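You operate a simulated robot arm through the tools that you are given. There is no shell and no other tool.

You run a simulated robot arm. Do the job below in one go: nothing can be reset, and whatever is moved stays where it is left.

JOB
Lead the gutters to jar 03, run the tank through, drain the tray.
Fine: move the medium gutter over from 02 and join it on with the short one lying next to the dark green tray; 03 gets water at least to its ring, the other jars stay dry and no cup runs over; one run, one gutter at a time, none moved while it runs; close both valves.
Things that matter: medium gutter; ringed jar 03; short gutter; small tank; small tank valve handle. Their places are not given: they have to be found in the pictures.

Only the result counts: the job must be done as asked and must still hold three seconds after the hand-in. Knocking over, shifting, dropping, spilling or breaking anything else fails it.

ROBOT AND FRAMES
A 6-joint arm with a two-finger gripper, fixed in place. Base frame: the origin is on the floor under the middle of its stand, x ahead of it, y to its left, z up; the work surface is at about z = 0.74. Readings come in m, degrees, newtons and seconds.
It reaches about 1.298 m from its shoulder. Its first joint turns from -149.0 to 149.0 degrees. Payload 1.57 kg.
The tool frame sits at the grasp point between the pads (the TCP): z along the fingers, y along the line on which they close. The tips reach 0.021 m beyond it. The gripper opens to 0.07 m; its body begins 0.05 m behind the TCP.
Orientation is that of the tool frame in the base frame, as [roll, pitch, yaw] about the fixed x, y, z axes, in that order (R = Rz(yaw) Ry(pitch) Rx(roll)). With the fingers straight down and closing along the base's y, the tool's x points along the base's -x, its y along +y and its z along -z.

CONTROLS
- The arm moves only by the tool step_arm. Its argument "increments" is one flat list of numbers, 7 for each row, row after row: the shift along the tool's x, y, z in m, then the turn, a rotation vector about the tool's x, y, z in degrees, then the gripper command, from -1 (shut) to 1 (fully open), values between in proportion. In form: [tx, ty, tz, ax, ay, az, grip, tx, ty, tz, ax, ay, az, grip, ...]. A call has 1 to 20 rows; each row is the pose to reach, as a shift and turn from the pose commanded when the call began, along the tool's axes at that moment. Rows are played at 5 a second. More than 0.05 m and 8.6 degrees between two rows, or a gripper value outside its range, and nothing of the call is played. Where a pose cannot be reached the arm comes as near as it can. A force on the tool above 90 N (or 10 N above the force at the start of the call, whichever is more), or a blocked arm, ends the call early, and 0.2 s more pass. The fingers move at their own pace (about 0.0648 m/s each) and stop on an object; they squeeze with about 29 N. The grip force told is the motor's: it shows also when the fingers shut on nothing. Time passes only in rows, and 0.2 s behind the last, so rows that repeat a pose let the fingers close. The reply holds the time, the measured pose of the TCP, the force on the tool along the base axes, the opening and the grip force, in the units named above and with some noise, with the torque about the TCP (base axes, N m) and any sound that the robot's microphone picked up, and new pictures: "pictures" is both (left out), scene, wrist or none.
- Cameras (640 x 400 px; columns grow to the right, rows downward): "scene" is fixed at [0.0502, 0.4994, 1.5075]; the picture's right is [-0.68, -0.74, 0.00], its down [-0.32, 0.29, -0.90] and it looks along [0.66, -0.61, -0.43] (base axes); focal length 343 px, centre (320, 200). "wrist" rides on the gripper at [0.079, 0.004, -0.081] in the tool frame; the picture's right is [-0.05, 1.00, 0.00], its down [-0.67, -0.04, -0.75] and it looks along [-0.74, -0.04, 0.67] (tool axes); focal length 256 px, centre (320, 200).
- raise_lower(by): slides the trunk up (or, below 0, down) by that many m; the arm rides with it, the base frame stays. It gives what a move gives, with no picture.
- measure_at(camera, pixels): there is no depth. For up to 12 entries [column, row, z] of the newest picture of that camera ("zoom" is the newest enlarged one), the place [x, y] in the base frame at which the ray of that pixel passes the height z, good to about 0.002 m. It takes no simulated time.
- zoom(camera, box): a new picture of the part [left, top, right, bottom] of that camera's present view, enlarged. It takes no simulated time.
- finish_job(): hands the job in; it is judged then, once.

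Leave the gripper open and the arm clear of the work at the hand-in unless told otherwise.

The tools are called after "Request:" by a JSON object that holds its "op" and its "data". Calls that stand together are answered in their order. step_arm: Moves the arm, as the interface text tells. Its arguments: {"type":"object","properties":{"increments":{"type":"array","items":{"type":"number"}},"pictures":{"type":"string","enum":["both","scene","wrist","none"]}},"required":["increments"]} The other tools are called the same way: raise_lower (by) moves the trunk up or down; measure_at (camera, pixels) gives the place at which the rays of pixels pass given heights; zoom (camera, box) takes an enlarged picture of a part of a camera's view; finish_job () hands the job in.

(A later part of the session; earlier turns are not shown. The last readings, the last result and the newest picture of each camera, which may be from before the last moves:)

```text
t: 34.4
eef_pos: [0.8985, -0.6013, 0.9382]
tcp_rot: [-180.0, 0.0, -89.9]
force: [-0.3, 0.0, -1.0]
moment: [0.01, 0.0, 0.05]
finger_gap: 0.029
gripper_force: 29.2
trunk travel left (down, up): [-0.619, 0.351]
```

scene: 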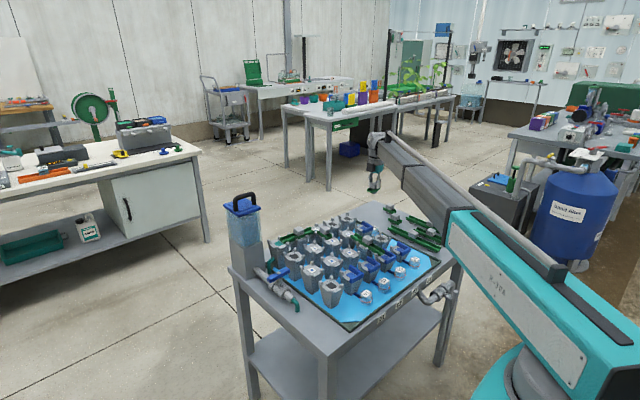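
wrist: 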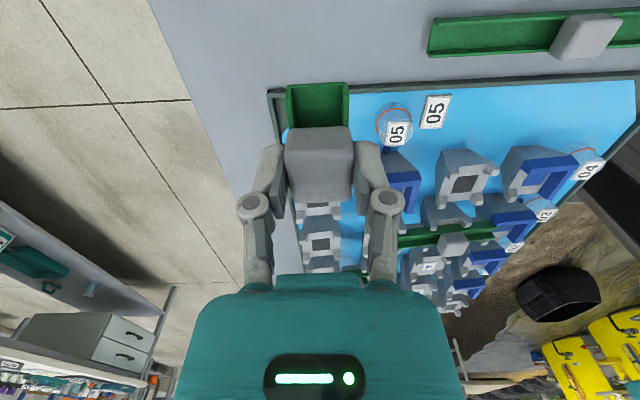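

The yaw is now -90, so the gutter lies along y. I'll test tilting the tool by -5.6° about its y axis, which puts the -y end down.

Request:
{"op": "step_arm", "data": {"increments": [0, 0, 0, 0, -2.8, 0, -1, 0, 0, 0, 0, -5.6, 0, -1, 0, 0, 0, 0, -5.6, 0, -1], "pictures": "both"}}

Request:
{"op": "zoom", "data": {"camera": "scene", "box": [340, 150, 420, 200]}}

```text
t: 35.1
eef_pos: [0.9, -0.6011, 0.9385]
tcp_rot: [-180.0, 5.6, -89.9]
force: [0.1, -1.1, 0.3]
moment: [0.01, 0.0, -0.01]
finger_gap: 0.0291
gripper_force: 28.9
trunk travel left (down, up): [-0.619, 0.351]
```

scene: 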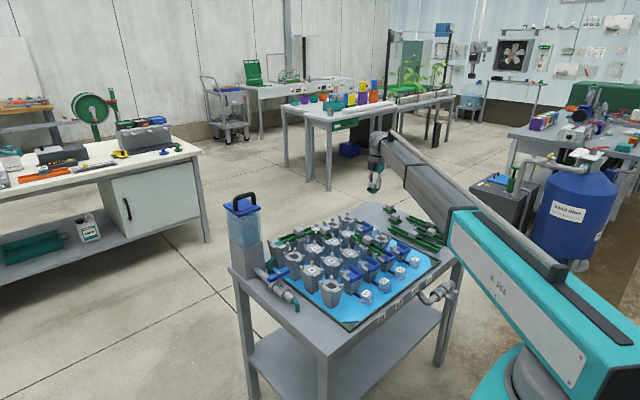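
wrist: 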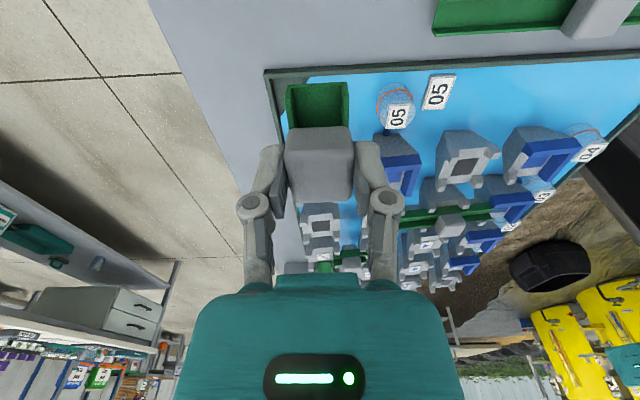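

```text
8.00 times, centred on (380, 175) of scene
```

zoom: 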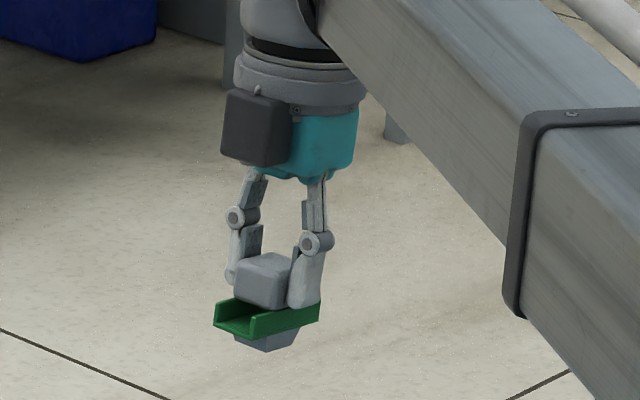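

The tilt works (pitch 5.6). I'll carry the short gutter at z ≈ 0.94 to above the gap between the leaf and half-moon cups, TCP target (0.8185, -0.3185).

Request:
{"op": "step_arm", "data": {"increments": [-0.0402, 0.0116, 0.0039, 0, 0, 0, -1, -0.0803, 0.0233, 0.0079, 0, 0, 0, -1, -0.1205, 0.0349, 0.0118, 0, 0, 0, -1, -0.1606, 0.0466, 0.0158, 0, 0, 0, -1, -0.2008, 0.0582, 0.0197, 0, 0, 0, -1, -0.241, 0.0698, 0.0236, 0, 0, 0, -1, -0.2811, 0.0815, 0.0276, 0, 0, 0, -1, -0.2811, 0.0815, 0.0276, 0, 0, 0, -1], "pictures": "both"}}

Request:
{"op": "zoom", "data": {"camera": "scene", "box": [300, 190, 396, 250]}}

Request:
{"op": "zoom", "data": {"camera": "wrist", "box": [240, 60, 400, 160]}}

Request:
{"op": "zoom", "data": {"camera": "wrist", "box": [240, 150, 400, 250]}}

```text
t: 37.0
eef_pos: [0.8171, -0.319, 0.9381]
tcp_rot: [179.9, 5.5, -89.9]
force: [-0.1, 1.0, -0.6]
moment: [0.0, -0.01, 0.01]
finger_gap: 0.0289
gripper_force: 28.9
out of reach, approached as far as the arm can: row 5, 6, 7
trunk travel left (down, up): [-0.619, 0.351]
```

scene: 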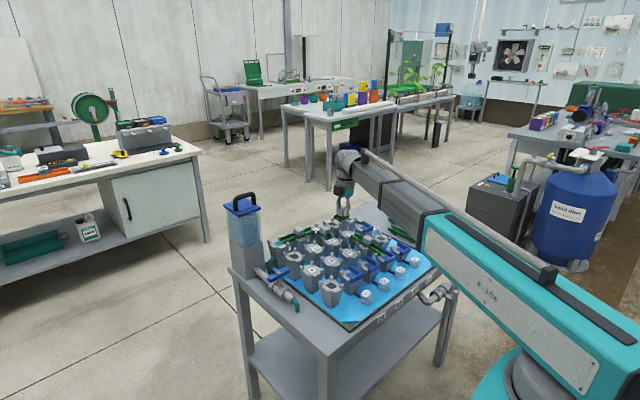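
wrist: 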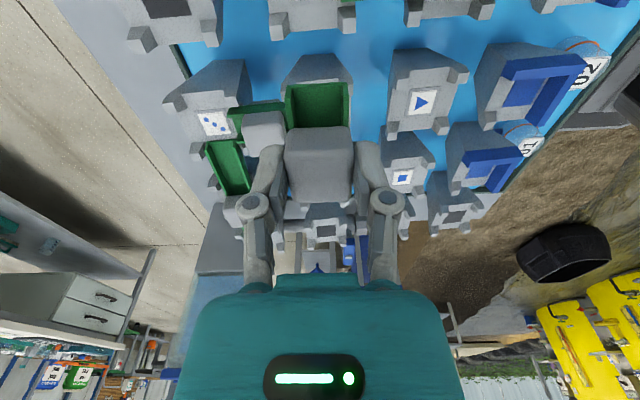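

```text
6.67 times, centred on (348, 220) of scene
```

zoom: 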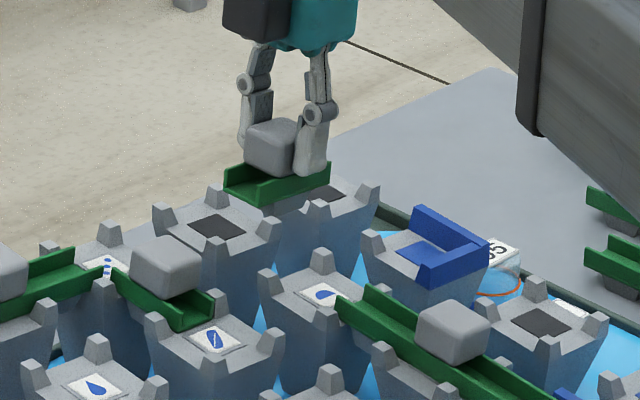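

```text
4.00 times, centred on (320, 110) of wrist
```

zoom: 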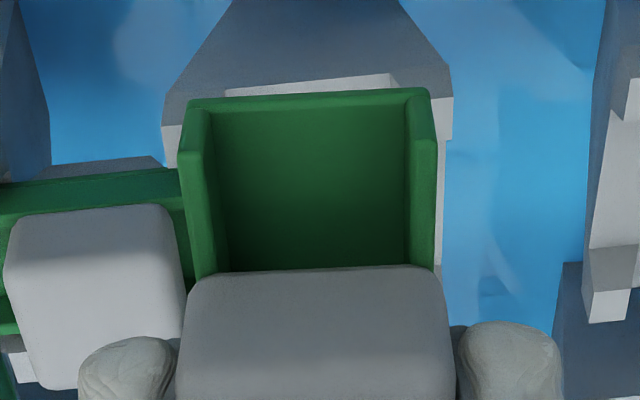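

```text
4.00 times, centred on (320, 200) of wrist
```

zoom: 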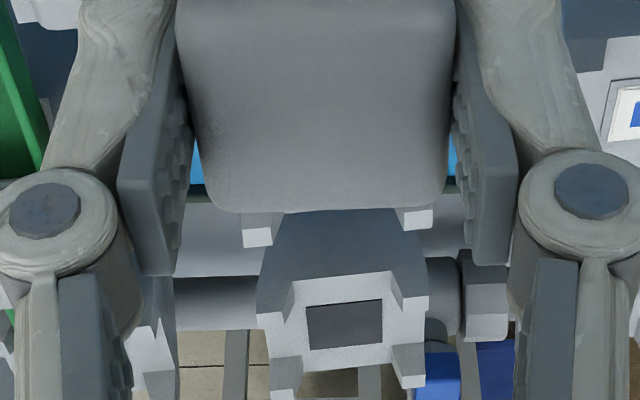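

The gutter hangs over the gap, and the left finger clears the existing short's block. I'll nudge +1.4 mm in x and lower to z ≈ 0.885 for an alignment check.

Request:
{"op": "step_arm", "data": {"increments": [0, -0.0014, 0, 0, 0, 0, -1], "pictures": "none"}}

Request:
{"op": "raise_lower", "data": {"by": -0.053}}

Request:
{"op": "step_arm", "data": {"increments": [0, 0, 0, 0, 0, 0, -1], "pictures": "both"}}

Request:
{"op": "zoom", "data": {"camera": "scene", "box": [316, 212, 380, 252]}}

Request:
{"op": "zoom", "data": {"camera": "wrist", "box": [240, 60, 400, 160]}}

Request:
{"op": "zoom", "data": {"camera": "wrist", "box": [240, 150, 400, 250]}}

```text
t: 37.4
eef_pos: [0.8195, -0.3185, 0.9394]
tcp_rot: [-179.9, 5.7, -90.0]
force: [-0.4, -0.5, -0.5]
moment: [-0.01, 0.01, 0.01]
finger_gap: 0.0292
gripper_force: 28.6
trunk travel left (down, up): [-0.619, 0.351]
```

```text
t: 38.3
eef_pos: [0.8182, -0.3181, 0.8862]
tcp_rot: [180.0, 5.6, -90.0]
force: [0.6, 0.5, -0.5]
moment: [-0.02, 0.01, 0.03]
finger_gap: 0.0288
gripper_force: 28.9
trunk travel left (down, up): [-0.566, 0.404]
```

```text
t: 38.7
eef_pos: [0.8187, -0.3182, 0.8844]
tcp_rot: [180.0, 5.6, -90.0]
force: [-0.2, -0.1, -0.3]
moment: [0.0, -0.02, 0.02]
finger_gap: 0.0291
gripper_force: 29.0
trunk travel left (down, up): [-0.566, 0.404]
```

scene: 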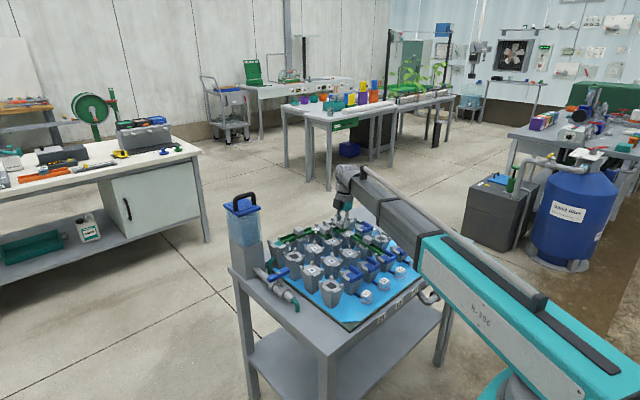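
wrist: 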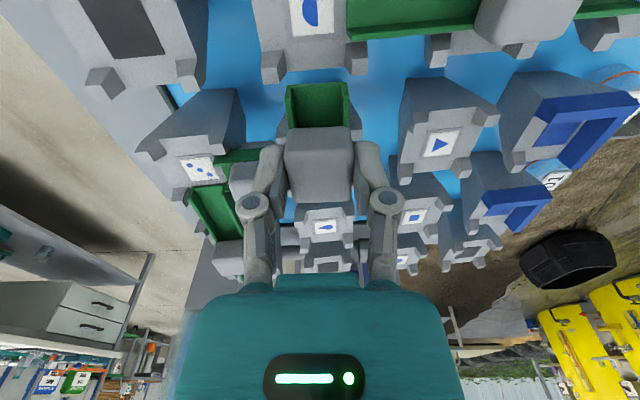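

```text
10.00 times, centred on (348, 232) of scene
```

zoom: 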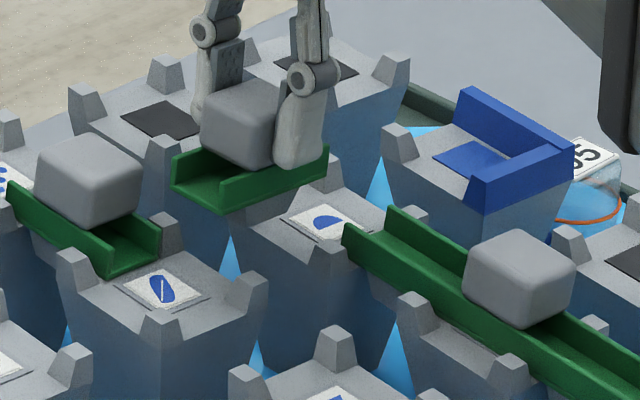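

```text
4.00 times, centred on (320, 110) of wrist
```

zoom: 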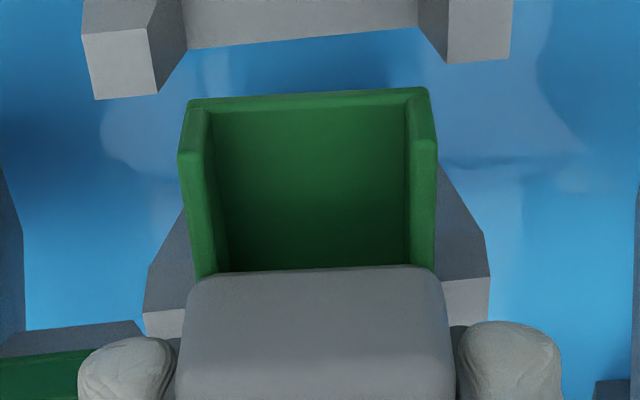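

```text
4.00 times, centred on (320, 200) of wrist
```

zoom: 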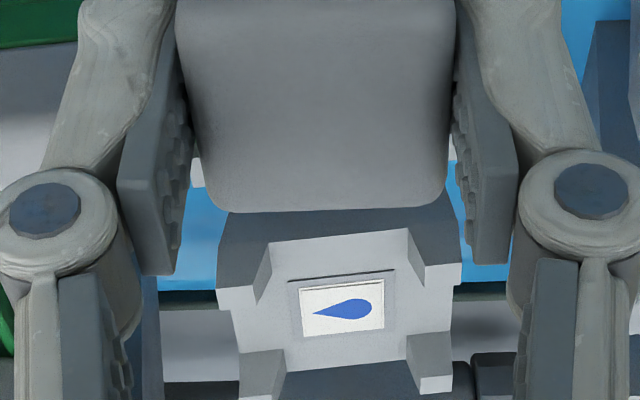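

I'll measure the post tops of both cups at their heights to find the true x centre line, along with the gutter walls.

Request:
{"op": "measure_at", "data": {"camera": "wrist", "pixels": [[271.5, 84, 0.8235], [360, 75, 0.8235], [275.75, 138, 0.832], [362.5, 129.5, 0.832], [325.5, 227.5, 0.829], [286.5, 84.5, 0.875], [347, 82, 0.875]]}}

Request:
{"op": "zoom", "data": {"camera": "wrist", "box": [250, 0, 410, 100]}}

```text
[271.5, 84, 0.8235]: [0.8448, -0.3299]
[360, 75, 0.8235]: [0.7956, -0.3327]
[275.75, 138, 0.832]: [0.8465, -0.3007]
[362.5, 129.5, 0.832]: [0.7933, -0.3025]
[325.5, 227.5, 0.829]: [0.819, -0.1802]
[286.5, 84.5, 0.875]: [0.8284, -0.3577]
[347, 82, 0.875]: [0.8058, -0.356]
```

```text
4.00 times, centred on (330, 50) of wrist
```

zoom: 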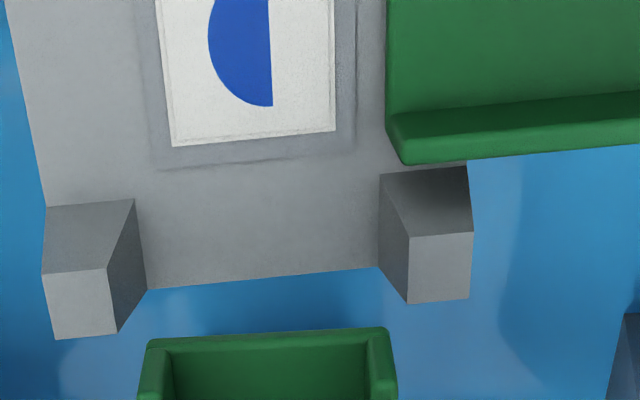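

The cup centre line is x ≈ 0.8197 and the gutter is about 1.5 mm short of it. I'll shift by that and lower another 0.024.

Request:
{"op": "step_arm", "data": {"increments": [0.0006, -0.0015, 0, 0, 0, 0, -1], "pictures": "none"}}

Request:
{"op": "raise_lower", "data": {"by": -0.024}}

Request:
{"op": "step_arm", "data": {"increments": [0, 0, 0, 0, 0, 0, -1], "pictures": "both"}}

Request:
{"op": "zoom", "data": {"camera": "scene", "box": [316, 212, 380, 252]}}

Request:
{"op": "zoom", "data": {"camera": "wrist", "box": [240, 60, 400, 160]}}

Request:
{"op": "zoom", "data": {"camera": "wrist", "box": [240, 160, 400, 260]}}

```text
t: 39.1
eef_pos: [0.8208, -0.3183, 0.886]
tcp_rot: [-179.9, 5.7, -90.0]
force: [0.6, -0.6, -0.8]
moment: [0.0, 0.05, 0.03]
finger_gap: 0.029
gripper_force: 28.9
trunk travel left (down, up): [-0.566, 0.404]
```

```text
t: 39.8
eef_pos: [0.8203, -0.3185, 0.8621]
tcp_rot: [-180.0, 5.6, -89.9]
force: [-0.1, -0.4, -0.7]
moment: [0.0, 0.02, 0.03]
finger_gap: 0.0291
gripper_force: 29.3
trunk travel left (down, up): [-0.542, 0.428]
```

```text
t: 40.2
eef_pos: [0.8208, -0.3184, 0.8622]
tcp_rot: [180.0, 5.6, -90.0]
force: [0.0, 0.5, -0.6]
moment: [0.03, -0.03, -0.01]
finger_gap: 0.0291
gripper_force: 29.2
trunk travel left (down, up): [-0.542, 0.428]
```

scene: 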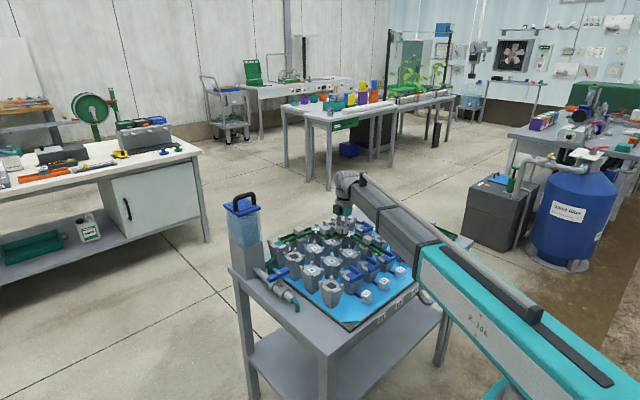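
wrist: 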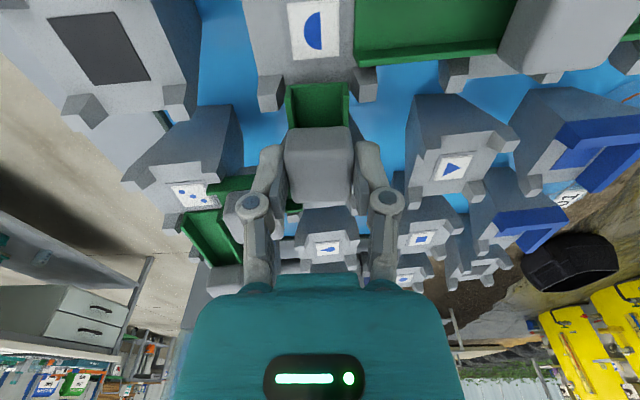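

```text
10.00 times, centred on (348, 232) of scene
```

zoom: 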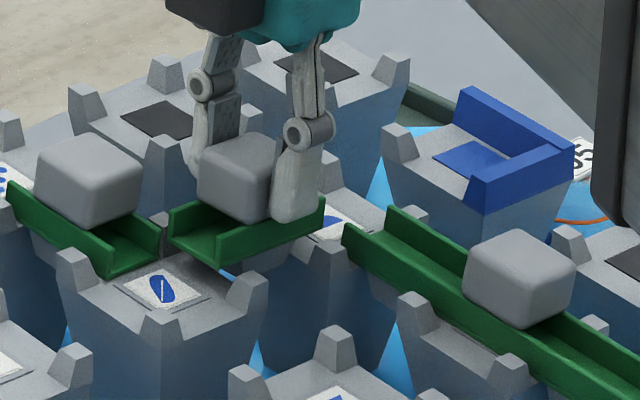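

```text
4.00 times, centred on (320, 110) of wrist
```

zoom: 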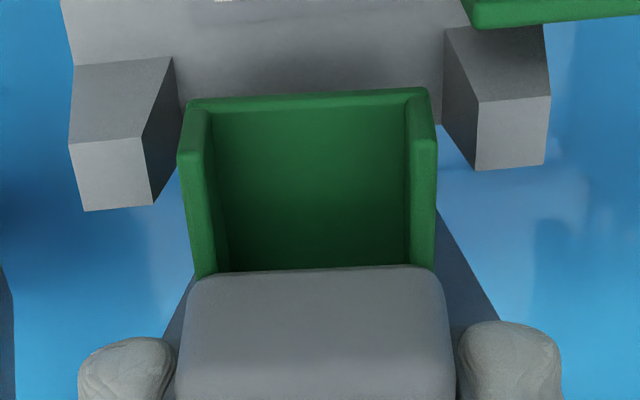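

```text
4.00 times, centred on (320, 210) of wrist
```

zoom: 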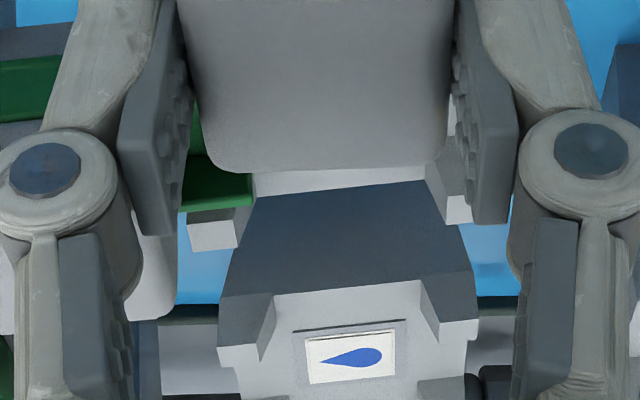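

The gutter is centred between the posts with about 11 mm to go. I'll lower 8 mm and then take small steps.

Request:
{"op": "raise_lower", "data": {"by": -0.008}}

Request:
{"op": "step_arm", "data": {"increments": [0, 0, 0, 0, 0, 0, -1], "pictures": "both"}}

Request:
{"op": "zoom", "data": {"camera": "scene", "box": [316, 212, 380, 252]}}

Request:
{"op": "zoom", "data": {"camera": "wrist", "box": [240, 60, 400, 160]}}

```text
t: 40.8
eef_pos: [0.8196, -0.3184, 0.8542]
tcp_rot: [-179.9, 5.6, -89.8]
force: [-0.3, 0.0, -0.6]
moment: [-0.02, 0.01, -0.02]
finger_gap: 0.0292
gripper_force: 29.2
trunk travel left (down, up): [-0.534, 0.436]
```

```text
t: 41.2
eef_pos: [0.8204, -0.3185, 0.8531]
tcp_rot: [179.9, 5.6, -90.0]
force: [0.1, -0.7, -0.9]
moment: [0.0, 0.02, -0.01]
finger_gap: 0.0291
gripper_force: 29.0
trunk travel left (down, up): [-0.534, 0.436]
```

scene: 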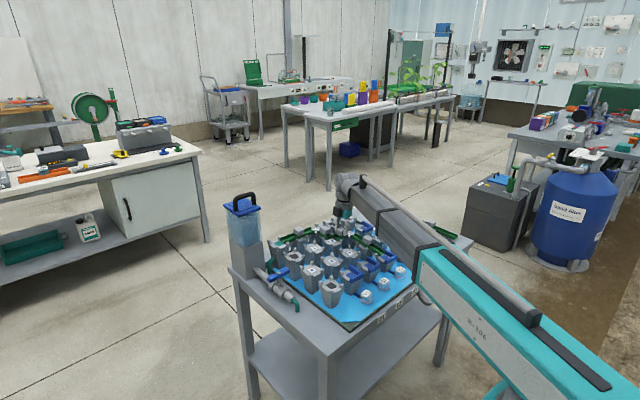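
wrist: 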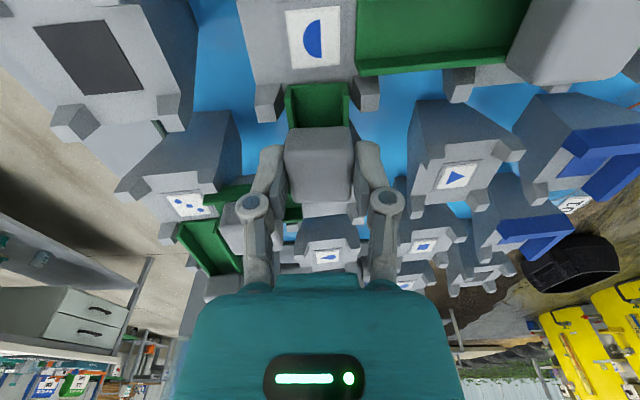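

```text
10.00 times, centred on (348, 232) of scene
```

zoom: 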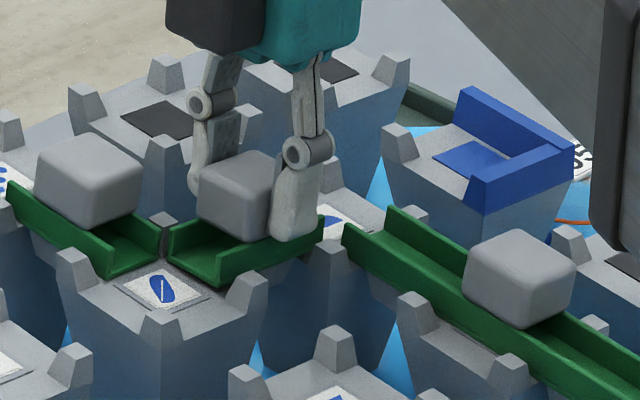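

```text
4.00 times, centred on (320, 110) of wrist
```

zoom: 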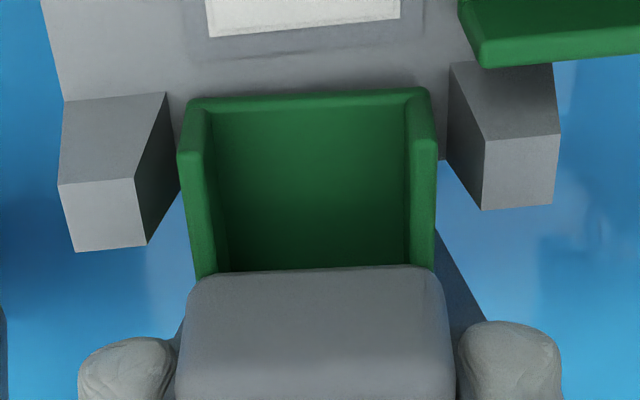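

No contact yet at 0.853. I'll keep lowering in 1–1.5 mm steps.

Request:
{"op": "raise_lower", "data": {"by": -0.0015}}

Request:
{"op": "raise_lower", "data": {"by": -0.001}}

```text
t: 41.7
eef_pos: [0.8199, -0.3191, 0.8538]
tcp_rot: [-180.0, 5.5, -90.1]
force: [2.6, -1.1, 10.7]
moment: [-0.31, -0.24, 0.05]
finger_gap: 0.0291
gripper_force: 29.2
trunk travel left (down, up): [-0.533, 0.437]
```

```text
t: 42.2
eef_pos: [0.8187, -0.3184, 0.8515]
tcp_rot: [-179.8, 5.5, -90.0]
force: [1.4, -1.7, 15.7]
moment: [-0.39, -0.33, 0.01]
finger_gap: 0.029
gripper_force: 28.5
trunk travel left (down, up): [-0.532, 0.438]
```

Contact at about 0.852 with 10–16 N. The moment suggests it's touching at the half-moon end on the +x side. I'll look before releasing.

Request:
{"op": "step_arm", "data": {"increments": [0, 0, 0, 0, 0, 0, -1], "pictures": "both"}}

Request:
{"op": "zoom", "data": {"camera": "scene", "box": [323, 218, 363, 243]}}

Request:
{"op": "zoom", "data": {"camera": "wrist", "box": [240, 60, 400, 160]}}

Request:
{"op": "zoom", "data": {"camera": "wrist", "box": [240, 160, 400, 260]}}

```text
t: 42.6
eef_pos: [0.8194, -0.3188, 0.8532]
tcp_rot: [-179.9, 5.5, -89.9]
force: [0.0, -2.8, 15.2]
moment: [-0.4, -0.26, -0.02]
finger_gap: 0.0292
gripper_force: 29.3
trunk travel left (down, up): [-0.532, 0.438]
```

scene: 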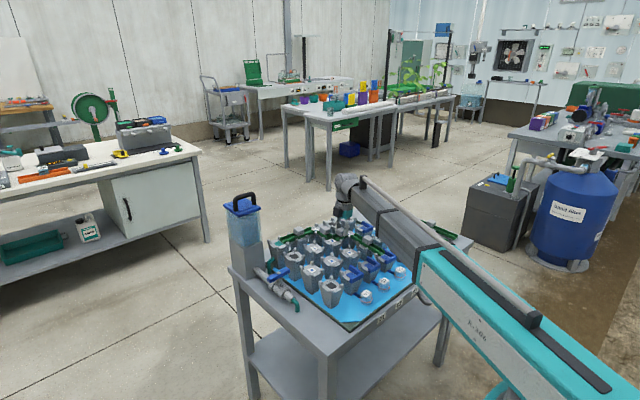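
wrist: 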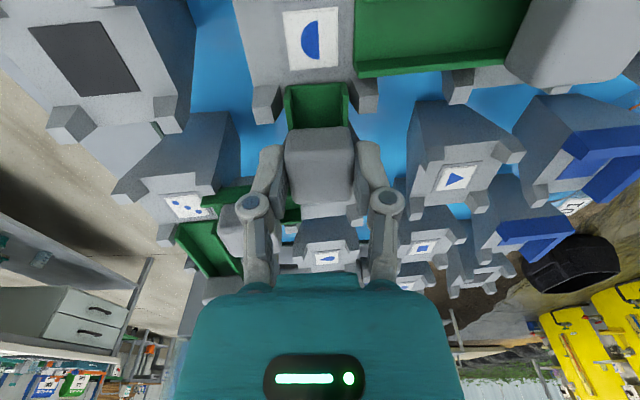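

```text
16.00 times, centred on (343, 230) of scene
```

zoom: 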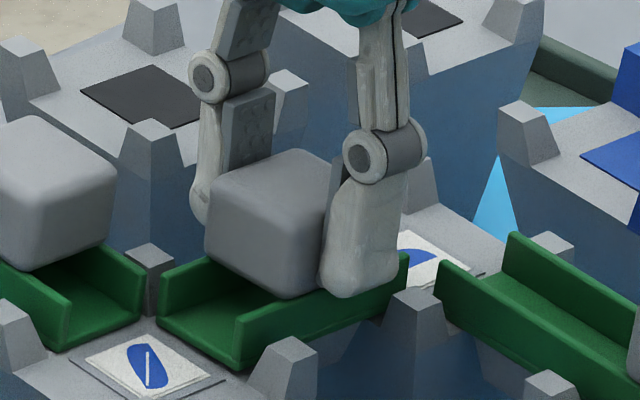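

```text
4.00 times, centred on (320, 110) of wrist
```

zoom: 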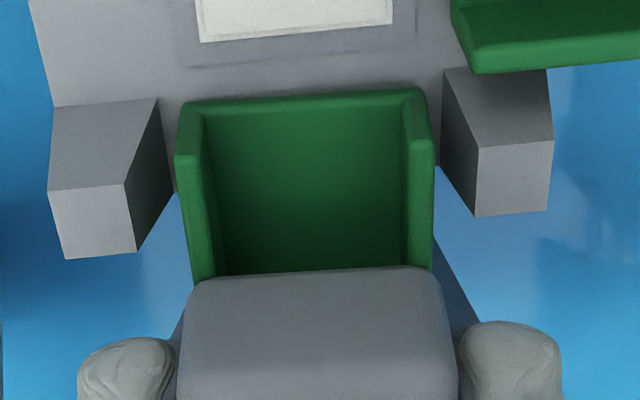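

```text
4.00 times, centred on (320, 210) of wrist
```

zoom: 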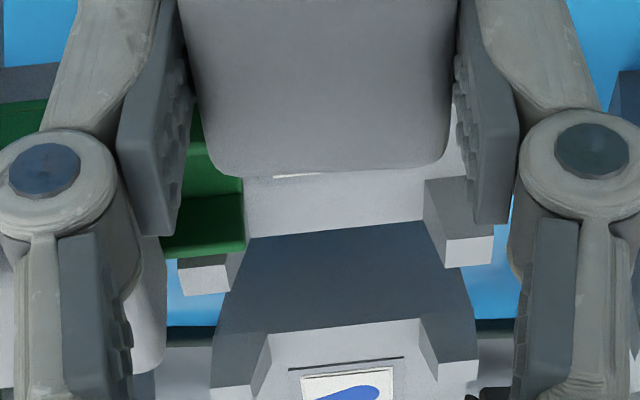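

The half-moon end touches first and the leaf end is slightly above its rim, so it will settle on release. I'll open the fingers gently to a 0.049 gap.

Request:
{"op": "step_arm", "data": {"increments": [0, 0, 0, 0, 0, 0, -0.1, 0, 0, 0, 0, 0, 0, 0.1, 0, 0, 0, 0, 0, 0, 0.3, 0, 0, 0, 0, 0, 0, 0.3], "pictures": "both"}}

Request:
{"op": "zoom", "data": {"camera": "scene", "box": [323, 218, 363, 243]}}

Request:
{"op": "zoom", "data": {"camera": "wrist", "box": [240, 60, 400, 160]}}

Request:
{"op": "zoom", "data": {"camera": "wrist", "box": [240, 160, 400, 260]}}

```text
t: 43.6
eef_pos: [0.8199, -0.3191, 0.8512]
tcp_rot: [180.0, 5.6, -90.0]
force: [-1.0, -0.4, -0.8]
moment: [0.02, 0.02, 0.0]
finger_gap: 0.0456
gripper_force: 0.0
trunk travel left (down, up): [-0.532, 0.438]
```

scene: 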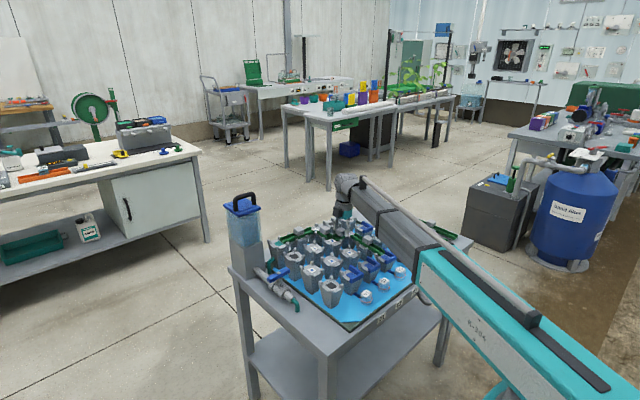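
wrist: 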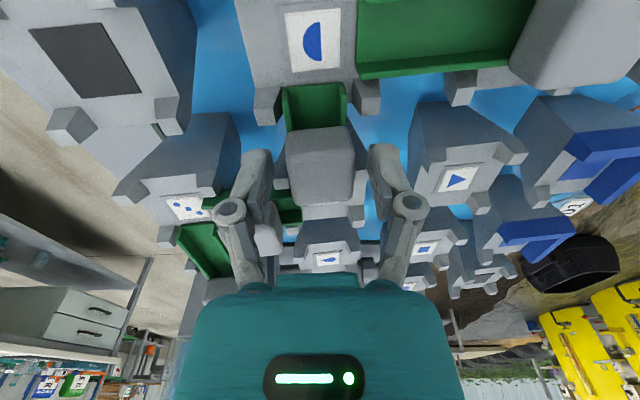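

```text
16.00 times, centred on (343, 230) of scene
```

zoom: 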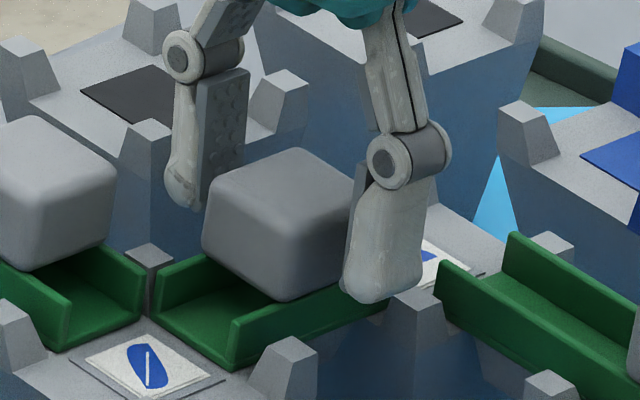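

```text
4.00 times, centred on (320, 110) of wrist
```

zoom: 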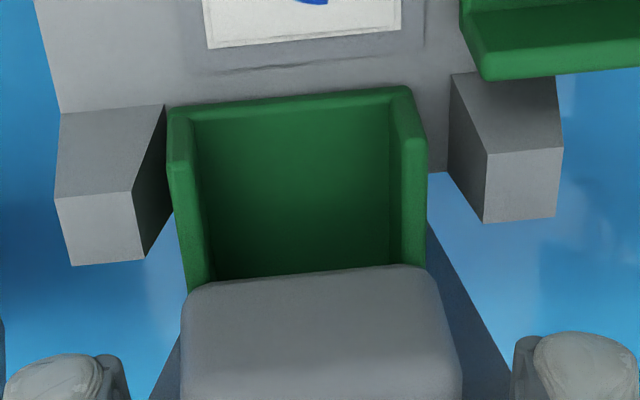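

```text
4.00 times, centred on (320, 210) of wrist
```

zoom: 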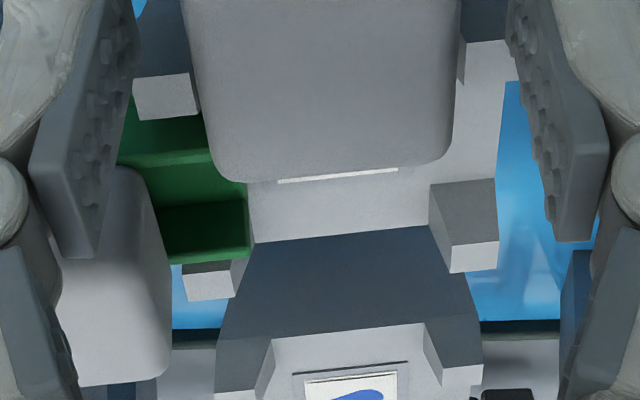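

It released. I'll raise straight up and inspect both ends of the short gutter.

Request:
{"op": "raise_lower", "data": {"by": 0.1}}

Request:
{"op": "step_arm", "data": {"increments": [0, 0, 0, 0, 0, 0, 0.3], "pictures": "both"}}

Request:
{"op": "zoom", "data": {"camera": "scene", "box": [323, 218, 363, 243]}}

Request:
{"op": "zoom", "data": {"camera": "wrist", "box": [256, 0, 416, 100]}}

Request:
{"op": "zoom", "data": {"camera": "wrist", "box": [256, 80, 384, 160]}}

```text
t: 44.9
eef_pos: [0.8204, -0.3179, 0.9521]
tcp_rot: [179.9, 5.6, -90.0]
force: [-0.4, -0.5, 0.7]
moment: [-0.01, 0.01, 0.01]
finger_gap: 0.0457
gripper_force: 0.0
trunk travel left (down, up): [-0.632, 0.338]
```

```text
t: 45.3
eef_pos: [0.8198, -0.3184, 0.9512]
tcp_rot: [-179.9, 5.6, -90.1]
force: [-0.8, 0.0, 0.4]
moment: [-0.02, -0.01, 0.01]
finger_gap: 0.0455
gripper_force: 0.1
trunk travel left (down, up): [-0.632, 0.338]
```

scene: 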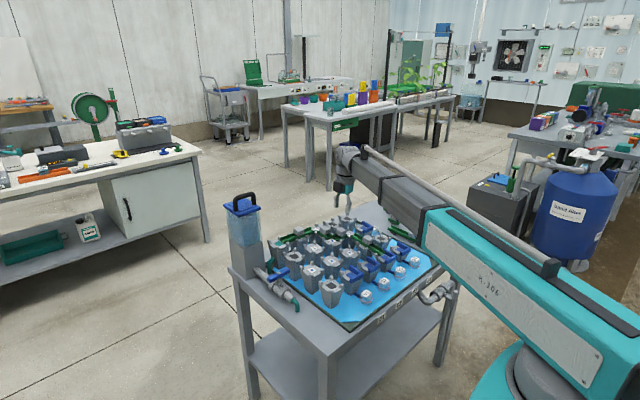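
wrist: 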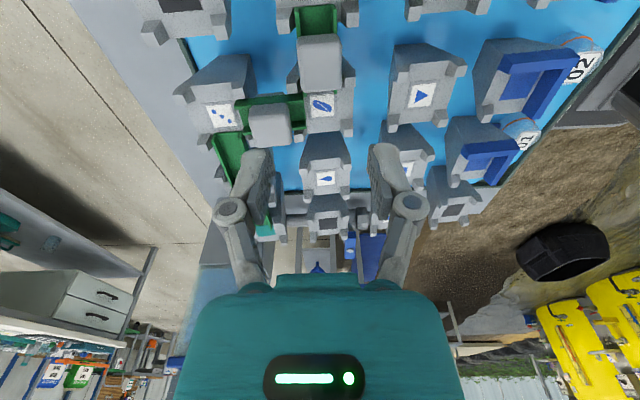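

```text
16.00 times, centred on (343, 230) of scene
```

zoom: 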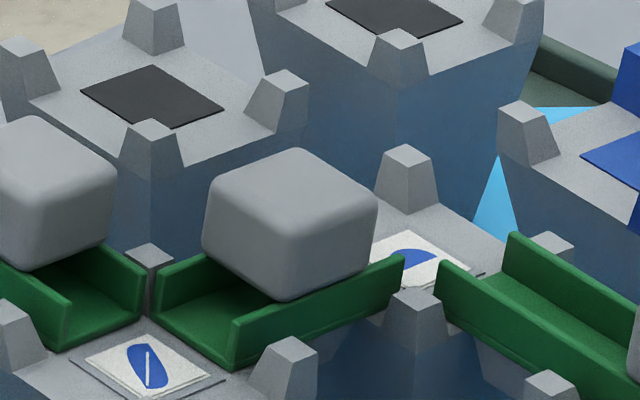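

```text
4.00 times, centred on (336, 50) of wrist
```

zoom: 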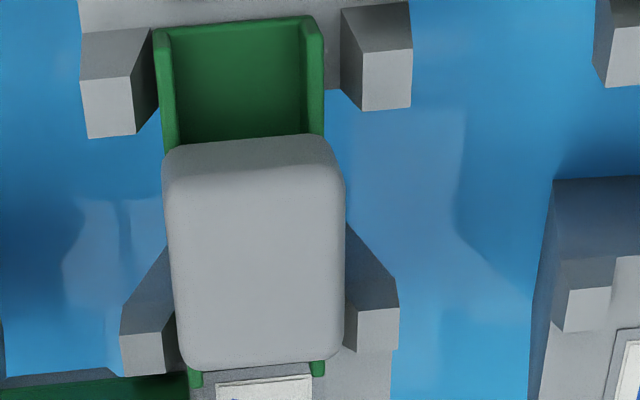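

```text
5.00 times, centred on (320, 120) of wrist
```

zoom: 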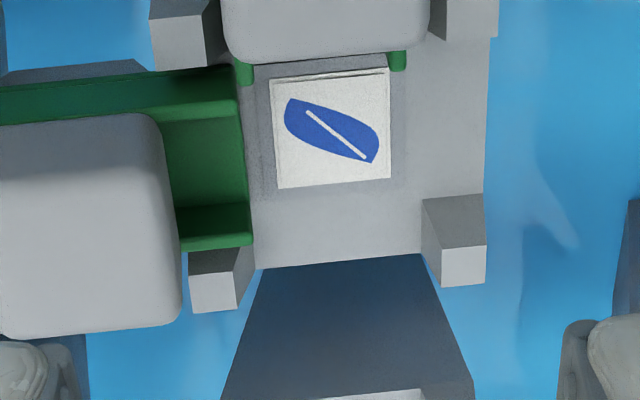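

Both ends look seated between the posts. I'll verify the slope by triangulating the wall tops at each end.

Request:
{"op": "measure_at", "data": {"camera": "scene", "pixels": [[337.7, 237.5, 0.82], [337.7, 237.5, 0.85], [348.3, 233.3, 0.82], [348.3, 233.3, 0.85], [341.7, 228.4, 0.84], [341.7, 228.4, 0.86]]}}

Request:
{"op": "measure_at", "data": {"camera": "wrist", "pixels": [[335.5, 93.5, 0.82], [335.5, 93.5, 0.85], [335.3, 5, 0.82], [335.3, 5, 0.85], [319.5, 66, 0.84], [319.5, 66, 0.86]]}}

Request:
{"op": "zoom", "data": {"camera": "wrist", "box": [296, 0, 360, 40]}}

Request:
{"op": "zoom", "data": {"camera": "wrist", "box": [296, 70, 360, 110]}}

```text
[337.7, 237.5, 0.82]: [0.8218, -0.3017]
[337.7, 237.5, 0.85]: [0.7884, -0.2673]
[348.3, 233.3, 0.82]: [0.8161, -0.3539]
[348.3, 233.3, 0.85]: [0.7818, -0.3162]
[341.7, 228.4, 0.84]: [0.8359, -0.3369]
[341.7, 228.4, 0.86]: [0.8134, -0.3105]
```

```text
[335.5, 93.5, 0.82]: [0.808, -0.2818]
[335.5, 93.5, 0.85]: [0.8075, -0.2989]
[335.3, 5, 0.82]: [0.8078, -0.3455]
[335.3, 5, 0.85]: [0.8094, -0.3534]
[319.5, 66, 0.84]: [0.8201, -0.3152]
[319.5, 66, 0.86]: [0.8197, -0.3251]
```

```text
10.00 times, centred on (328, 20) of wrist
```

zoom: 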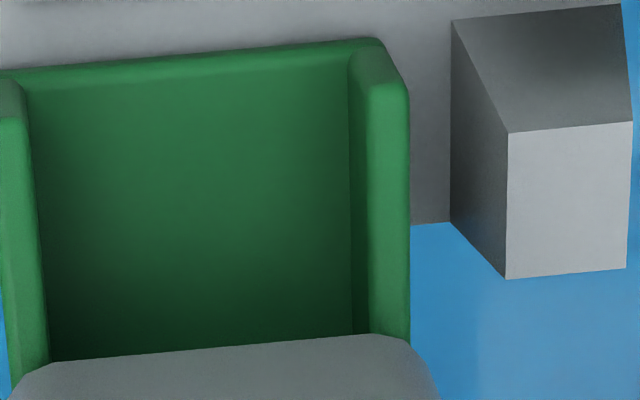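

```text
10.00 times, centred on (328, 90) of wrist
```

zoom: 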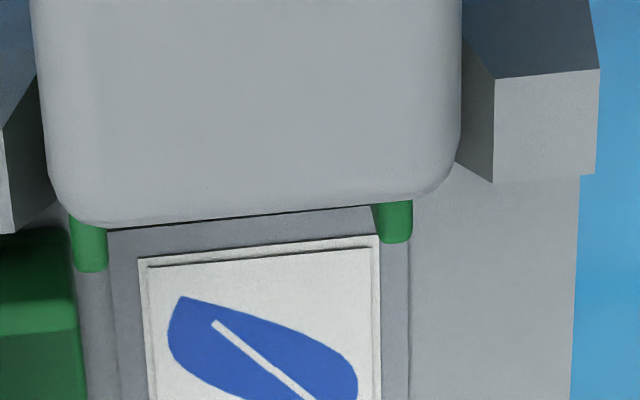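

The slope reads about 6° downhill toward half-moon, so the short gutter is well seated. Next is the valves. I'll cast scene rays for the tank valve handle and tank, then swing the arm back to a straight orientation.

Request:
{"op": "measure_at", "data": {"camera": "scene", "pixels": [[278.5, 272.75, 0.8], [278.5, 272.75, 0.85], [268.1, 279.4, 0.8], [268.1, 279.4, 0.85], [288.75, 270.6, 0.8], [288.75, 270.6, 0.85], [247, 280, 0.74], [270, 270, 0.74], [225, 207, 1.1], [261, 207, 1.1], [243, 192, 1.13], [293.75, 298.75, 0.8]]}}

Request:
{"op": "step_arm", "data": {"increments": [0, 0, 0, 0, 2.8, 0, 0.3, 0, 0, 0, 0, 5.6, 0, 0.3], "pictures": "none"}}

```text
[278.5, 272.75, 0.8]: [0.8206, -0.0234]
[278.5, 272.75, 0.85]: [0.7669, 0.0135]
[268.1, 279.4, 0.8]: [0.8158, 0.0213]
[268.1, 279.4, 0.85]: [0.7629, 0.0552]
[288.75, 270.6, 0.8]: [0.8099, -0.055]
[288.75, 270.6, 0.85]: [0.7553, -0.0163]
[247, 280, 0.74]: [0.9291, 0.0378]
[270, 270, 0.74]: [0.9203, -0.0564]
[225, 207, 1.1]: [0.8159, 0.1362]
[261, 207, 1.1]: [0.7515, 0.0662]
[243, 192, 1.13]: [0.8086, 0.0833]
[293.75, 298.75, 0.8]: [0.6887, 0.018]
```

```text
t: 45.9
eef_pos: [0.8191, -0.3193, 0.9497]
tcp_rot: [179.9, -0.1, -90.0]
force: [-0.2, 0.5, 0.3]
moment: [0.0, 0.0, -0.03]
finger_gap: 0.0456
gripper_force: 0.1
trunk travel left (down, up): [-0.632, 0.338]
```

The tilt is back to zero. I'll raise, turn the tool back to yaw 180, and move toward (0.60, -0.10) to look at the tank valve.

Request:
{"op": "raise_lower", "data": {"by": 0.1}}

Request:
{"op": "step_arm", "data": {"increments": [0, 0, 0, 0, 0, 8, 0.3, 0, 0, 0, 0, 0, 16, 0.3, 0, 0, 0, 0, 0, 24, 0.3, 0, 0, 0, 0, 0, 32, 0.3, 0, 0, 0, 0, 0, 40, 0.3, 0, 0, 0, 0, 0, 48, 0.3, 0, 0, 0, 0, 0, 56, 0.3, 0, 0, 0, 0, 0, 64, 0.3, 0, 0, 0, 0, 0, 72, 0.3, 0, 0, 0, 0, 0, 80, 0.3, 0, 0, 0, 0, 0, 88, 0.3, 0, 0, 0, 0, 0, 90, 0.3], "pictures": "none"}}

Request:
{"op": "step_arm", "data": {"increments": [0.035, 0.03, 0, 0, 0, 0, 0.3, 0.07, 0.06, 0, 0, 0, 0, 0.3, 0.105, 0.09, 0, 0, 0, 0, 0.3, 0.14, 0.12, 0, 0, 0, 0, 0.3, 0.175, 0.15, 0, 0, 0, 0, 0.3, 0.21, 0.18, 0, 0, 0, 0, 0.3, 0.24, 0.21, 0, 0, 0, 0, 0.3, 0.24, 0.21, 0, 0, 0, 0, 0.3], "pictures": "both"}}

```text
t: 47.2
eef_pos: [0.8208, -0.3192, 1.0511]
tcp_rot: [-180.0, 0.0, -89.8]
force: [-0.3, 0.6, -0.2]
moment: [0.02, 0.0, 0.03]
finger_gap: 0.0455
gripper_force: 0.0
trunk travel left (down, up): [-0.732, 0.238]
```

```text
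t: 49.8
eef_pos: [0.8194, -0.3198, 1.0504]
tcp_rot: [-180.0, 0.0, 179.9]
force: [-0.1, -0.1, 0.3]
moment: [-0.04, 0.01, -0.01]
finger_gap: 0.0455
gripper_force: 0.1
trunk travel left (down, up): [-0.732, 0.238]
```

```text
t: 51.6
eef_pos: [0.5797, -0.1095, 1.0506]
tcp_rot: [-179.8, 0.1, -180.0]
force: [-1.1, 0.2, -0.7]
moment: [-0.03, 0.02, -0.04]
finger_gap: 0.0452
gripper_force: 0.1
trunk travel left (down, up): [-0.732, 0.238]
```

scene: 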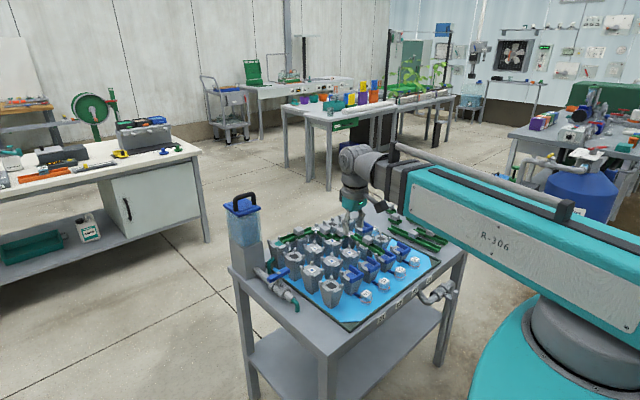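
wrist: 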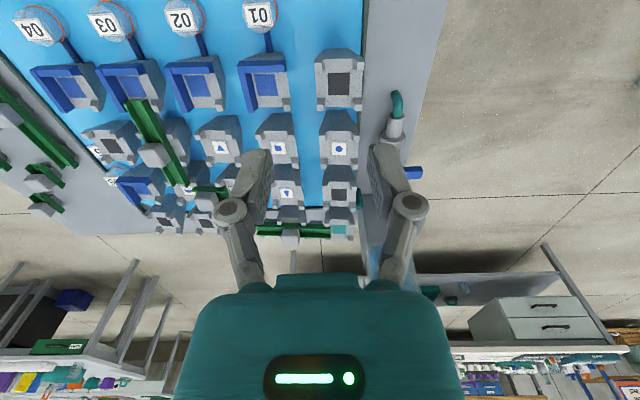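

The handle is hidden behind the right finger at (405, 172). I'll zoom on the medium gutter from this angle and shift the arm +y for the valve.

Request:
{"op": "zoom", "data": {"camera": "wrist", "box": [90, 70, 250, 170]}}

Request:
{"op": "zoom", "data": {"camera": "wrist", "box": [130, 150, 290, 250]}}

Request:
{"op": "step_arm", "data": {"increments": [0, 0.04, 0, 0, 0, 0, 0.3, -0.02, 0.08, 0, 0, 0, 0, 0.3, -0.04, 0.12, 0, 0, 0, 0, 0.3, -0.04, 0.12, 0, 0, 0, 0, 0.3], "pictures": "wrist"}}

```text
4.00 times, centred on (170, 120) of wrist
```

zoom: 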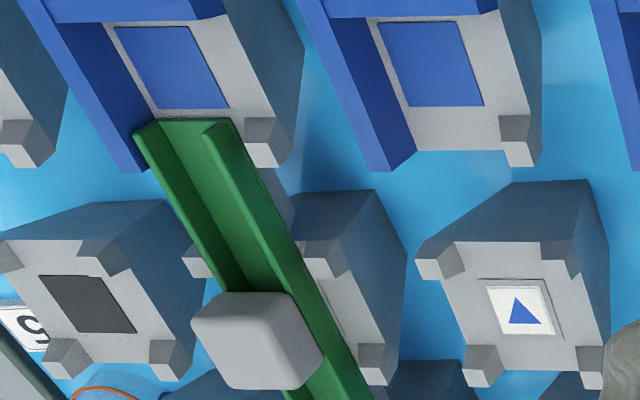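

```text
4.00 times, centred on (210, 200) of wrist
```

zoom: 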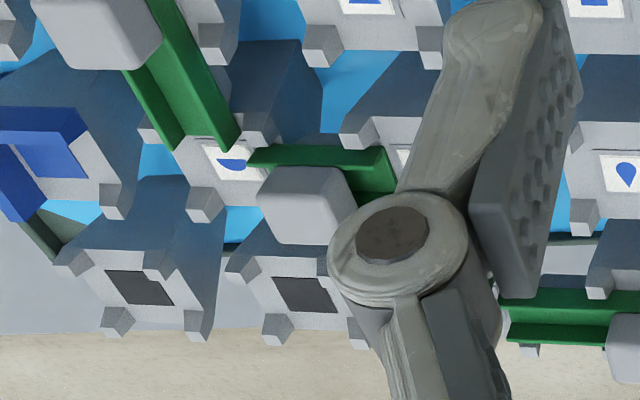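

```text
t: 52.6
eef_pos: [0.6215, 0.0136, 1.0517]
tcp_rot: [-179.9, 0.0, -180.0]
force: [-0.3, 0.1, 0.0]
moment: [-0.04, 0.02, 0.03]
finger_gap: 0.0455
gripper_force: 0.1
trunk travel left (down, up): [-0.732, 0.238]
```

wrist: 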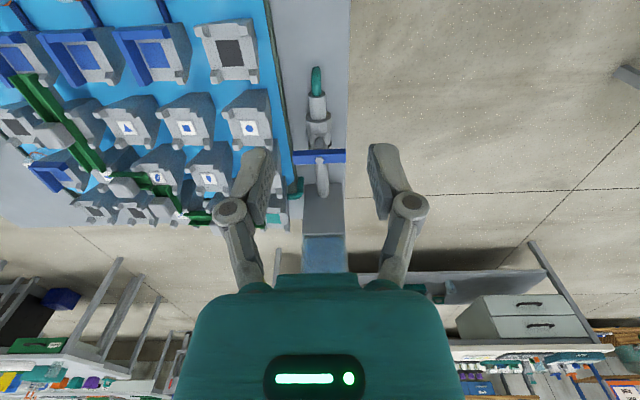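

The medium gutter's lower end sits inside blue cup 03. The valve handle is visible now at about (320, 157), so I'll zoom in on it with both cameras.

Request:
{"op": "zoom", "data": {"camera": "wrist", "box": [256, 60, 384, 140]}}

Request:
{"op": "zoom", "data": {"camera": "wrist", "box": [272, 130, 368, 190]}}

Request:
{"op": "zoom", "data": {"camera": "scene", "box": [258, 258, 302, 286]}}

```text
5.00 times, centred on (320, 100) of wrist
```

zoom: 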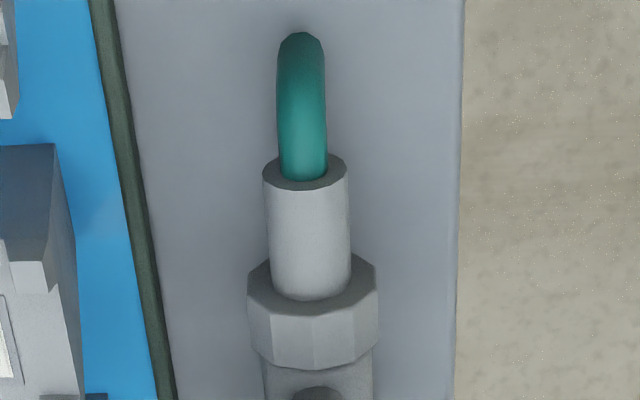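

```text
6.67 times, centred on (320, 160) of wrist
```

zoom: 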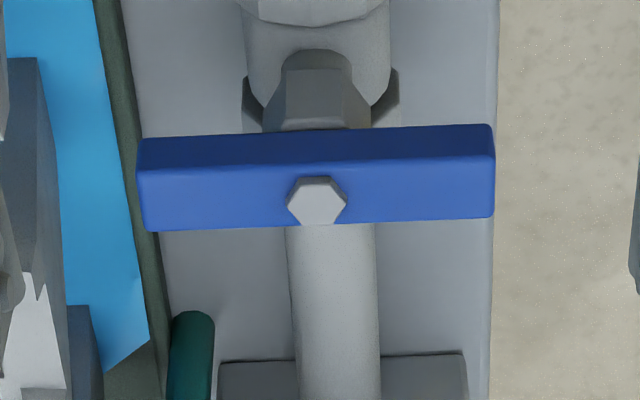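

```text
14.29 times, centred on (280, 272) of scene
```

zoom: 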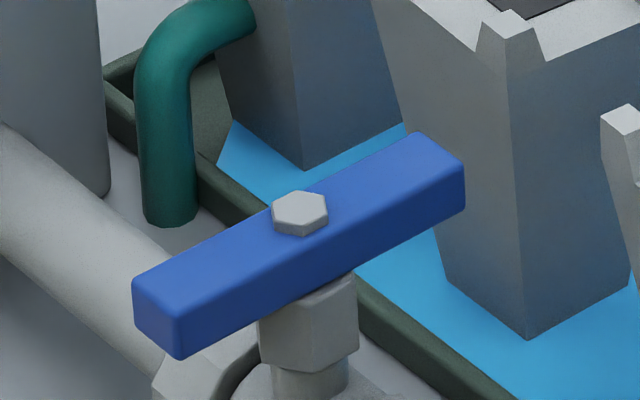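

Request:
{"op": "measure_at", "data": {"camera": "wrist", "pixels": [[319.55, 159.25, 0.8], [319.55, 159.25, 0.85], [294, 159, 0.84], [345.8, 157, 0.84], [320, 150.5, 0.83], [320, 163.5, 0.84], [319, 83, 0.79], [318, 175, 0.78]]}}

Request:
{"op": "measure_at", "data": {"camera": "scene", "pixels": [[278.6, 272.56, 0.8], [278.6, 272.56, 0.85], [268.5, 277.8, 0.84], [288, 268.5, 0.84]]}}

```text
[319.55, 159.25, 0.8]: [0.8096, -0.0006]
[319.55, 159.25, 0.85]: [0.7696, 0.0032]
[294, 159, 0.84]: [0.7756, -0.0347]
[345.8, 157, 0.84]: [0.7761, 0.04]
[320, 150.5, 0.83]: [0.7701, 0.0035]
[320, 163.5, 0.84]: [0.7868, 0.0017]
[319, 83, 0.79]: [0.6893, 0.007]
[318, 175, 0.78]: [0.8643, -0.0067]
```

```text
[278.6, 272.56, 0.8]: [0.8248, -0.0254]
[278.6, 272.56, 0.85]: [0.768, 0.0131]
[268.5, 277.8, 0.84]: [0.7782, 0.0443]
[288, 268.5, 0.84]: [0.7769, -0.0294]
```

The handle hub is at about (0.783, 0.002, 0.836). The bar runs along y, about 75 mm long and 16 mm wide, across the pipe, so the valve is closed. I'll turn the tool to yaw -90 so the fingers close across the bar, then move above its -y end.

Request:
{"op": "step_arm", "data": {"increments": [0, 0, 0, 0, 0, -8, 0.3, 0, 0, 0, 0, 0, -16, 0.3, 0, 0, 0, 0, 0, -24, 0.3, 0, 0, 0, 0, 0, -32, 0.3, 0, 0, 0, 0, 0, -40, 0.3, 0, 0, 0, 0, 0, -48, 0.3, 0, 0, 0, 0, 0, -56, 0.3, 0, 0, 0, 0, 0, -64, 0.3, 0, 0, 0, 0, 0, -72, 0.3, 0, 0, 0, 0, 0, -80, 0.3, 0, 0, 0, 0, 0, -88, 0.3, 0, 0, 0, 0, 0, -90, 0.3], "pictures": "scene"}}

Request:
{"op": "zoom", "data": {"camera": "scene", "box": [220, 140, 380, 240]}}

```text
t: 55.2
eef_pos: [0.6199, 0.0105, 1.0506]
tcp_rot: [180.0, 0.0, -89.8]
force: [0.3, 0.2, -0.4]
moment: [0.02, -0.02, -0.01]
finger_gap: 0.0453
gripper_force: 0.1
trunk travel left (down, up): [-0.732, 0.238]
```

scene: 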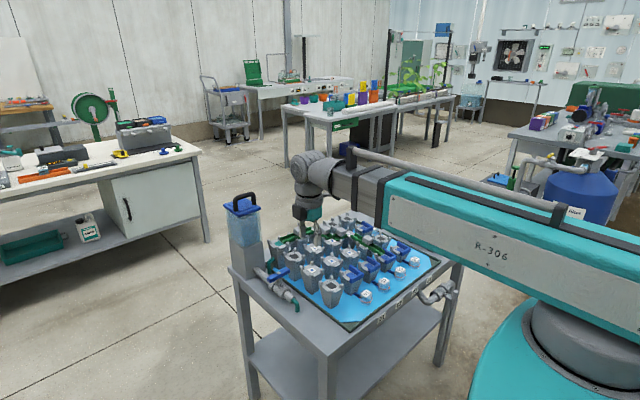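

```text
4.00 times, centred on (300, 190) of scene
```

zoom: 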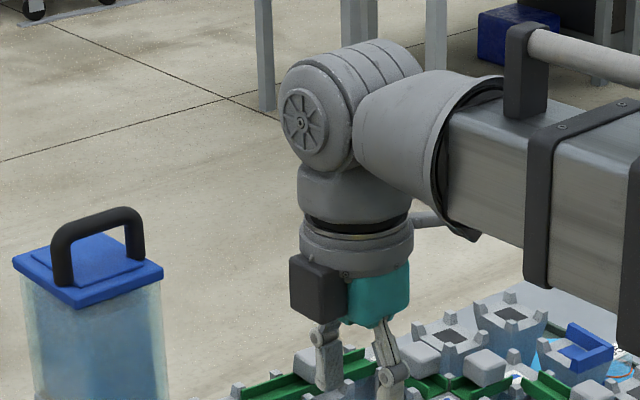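

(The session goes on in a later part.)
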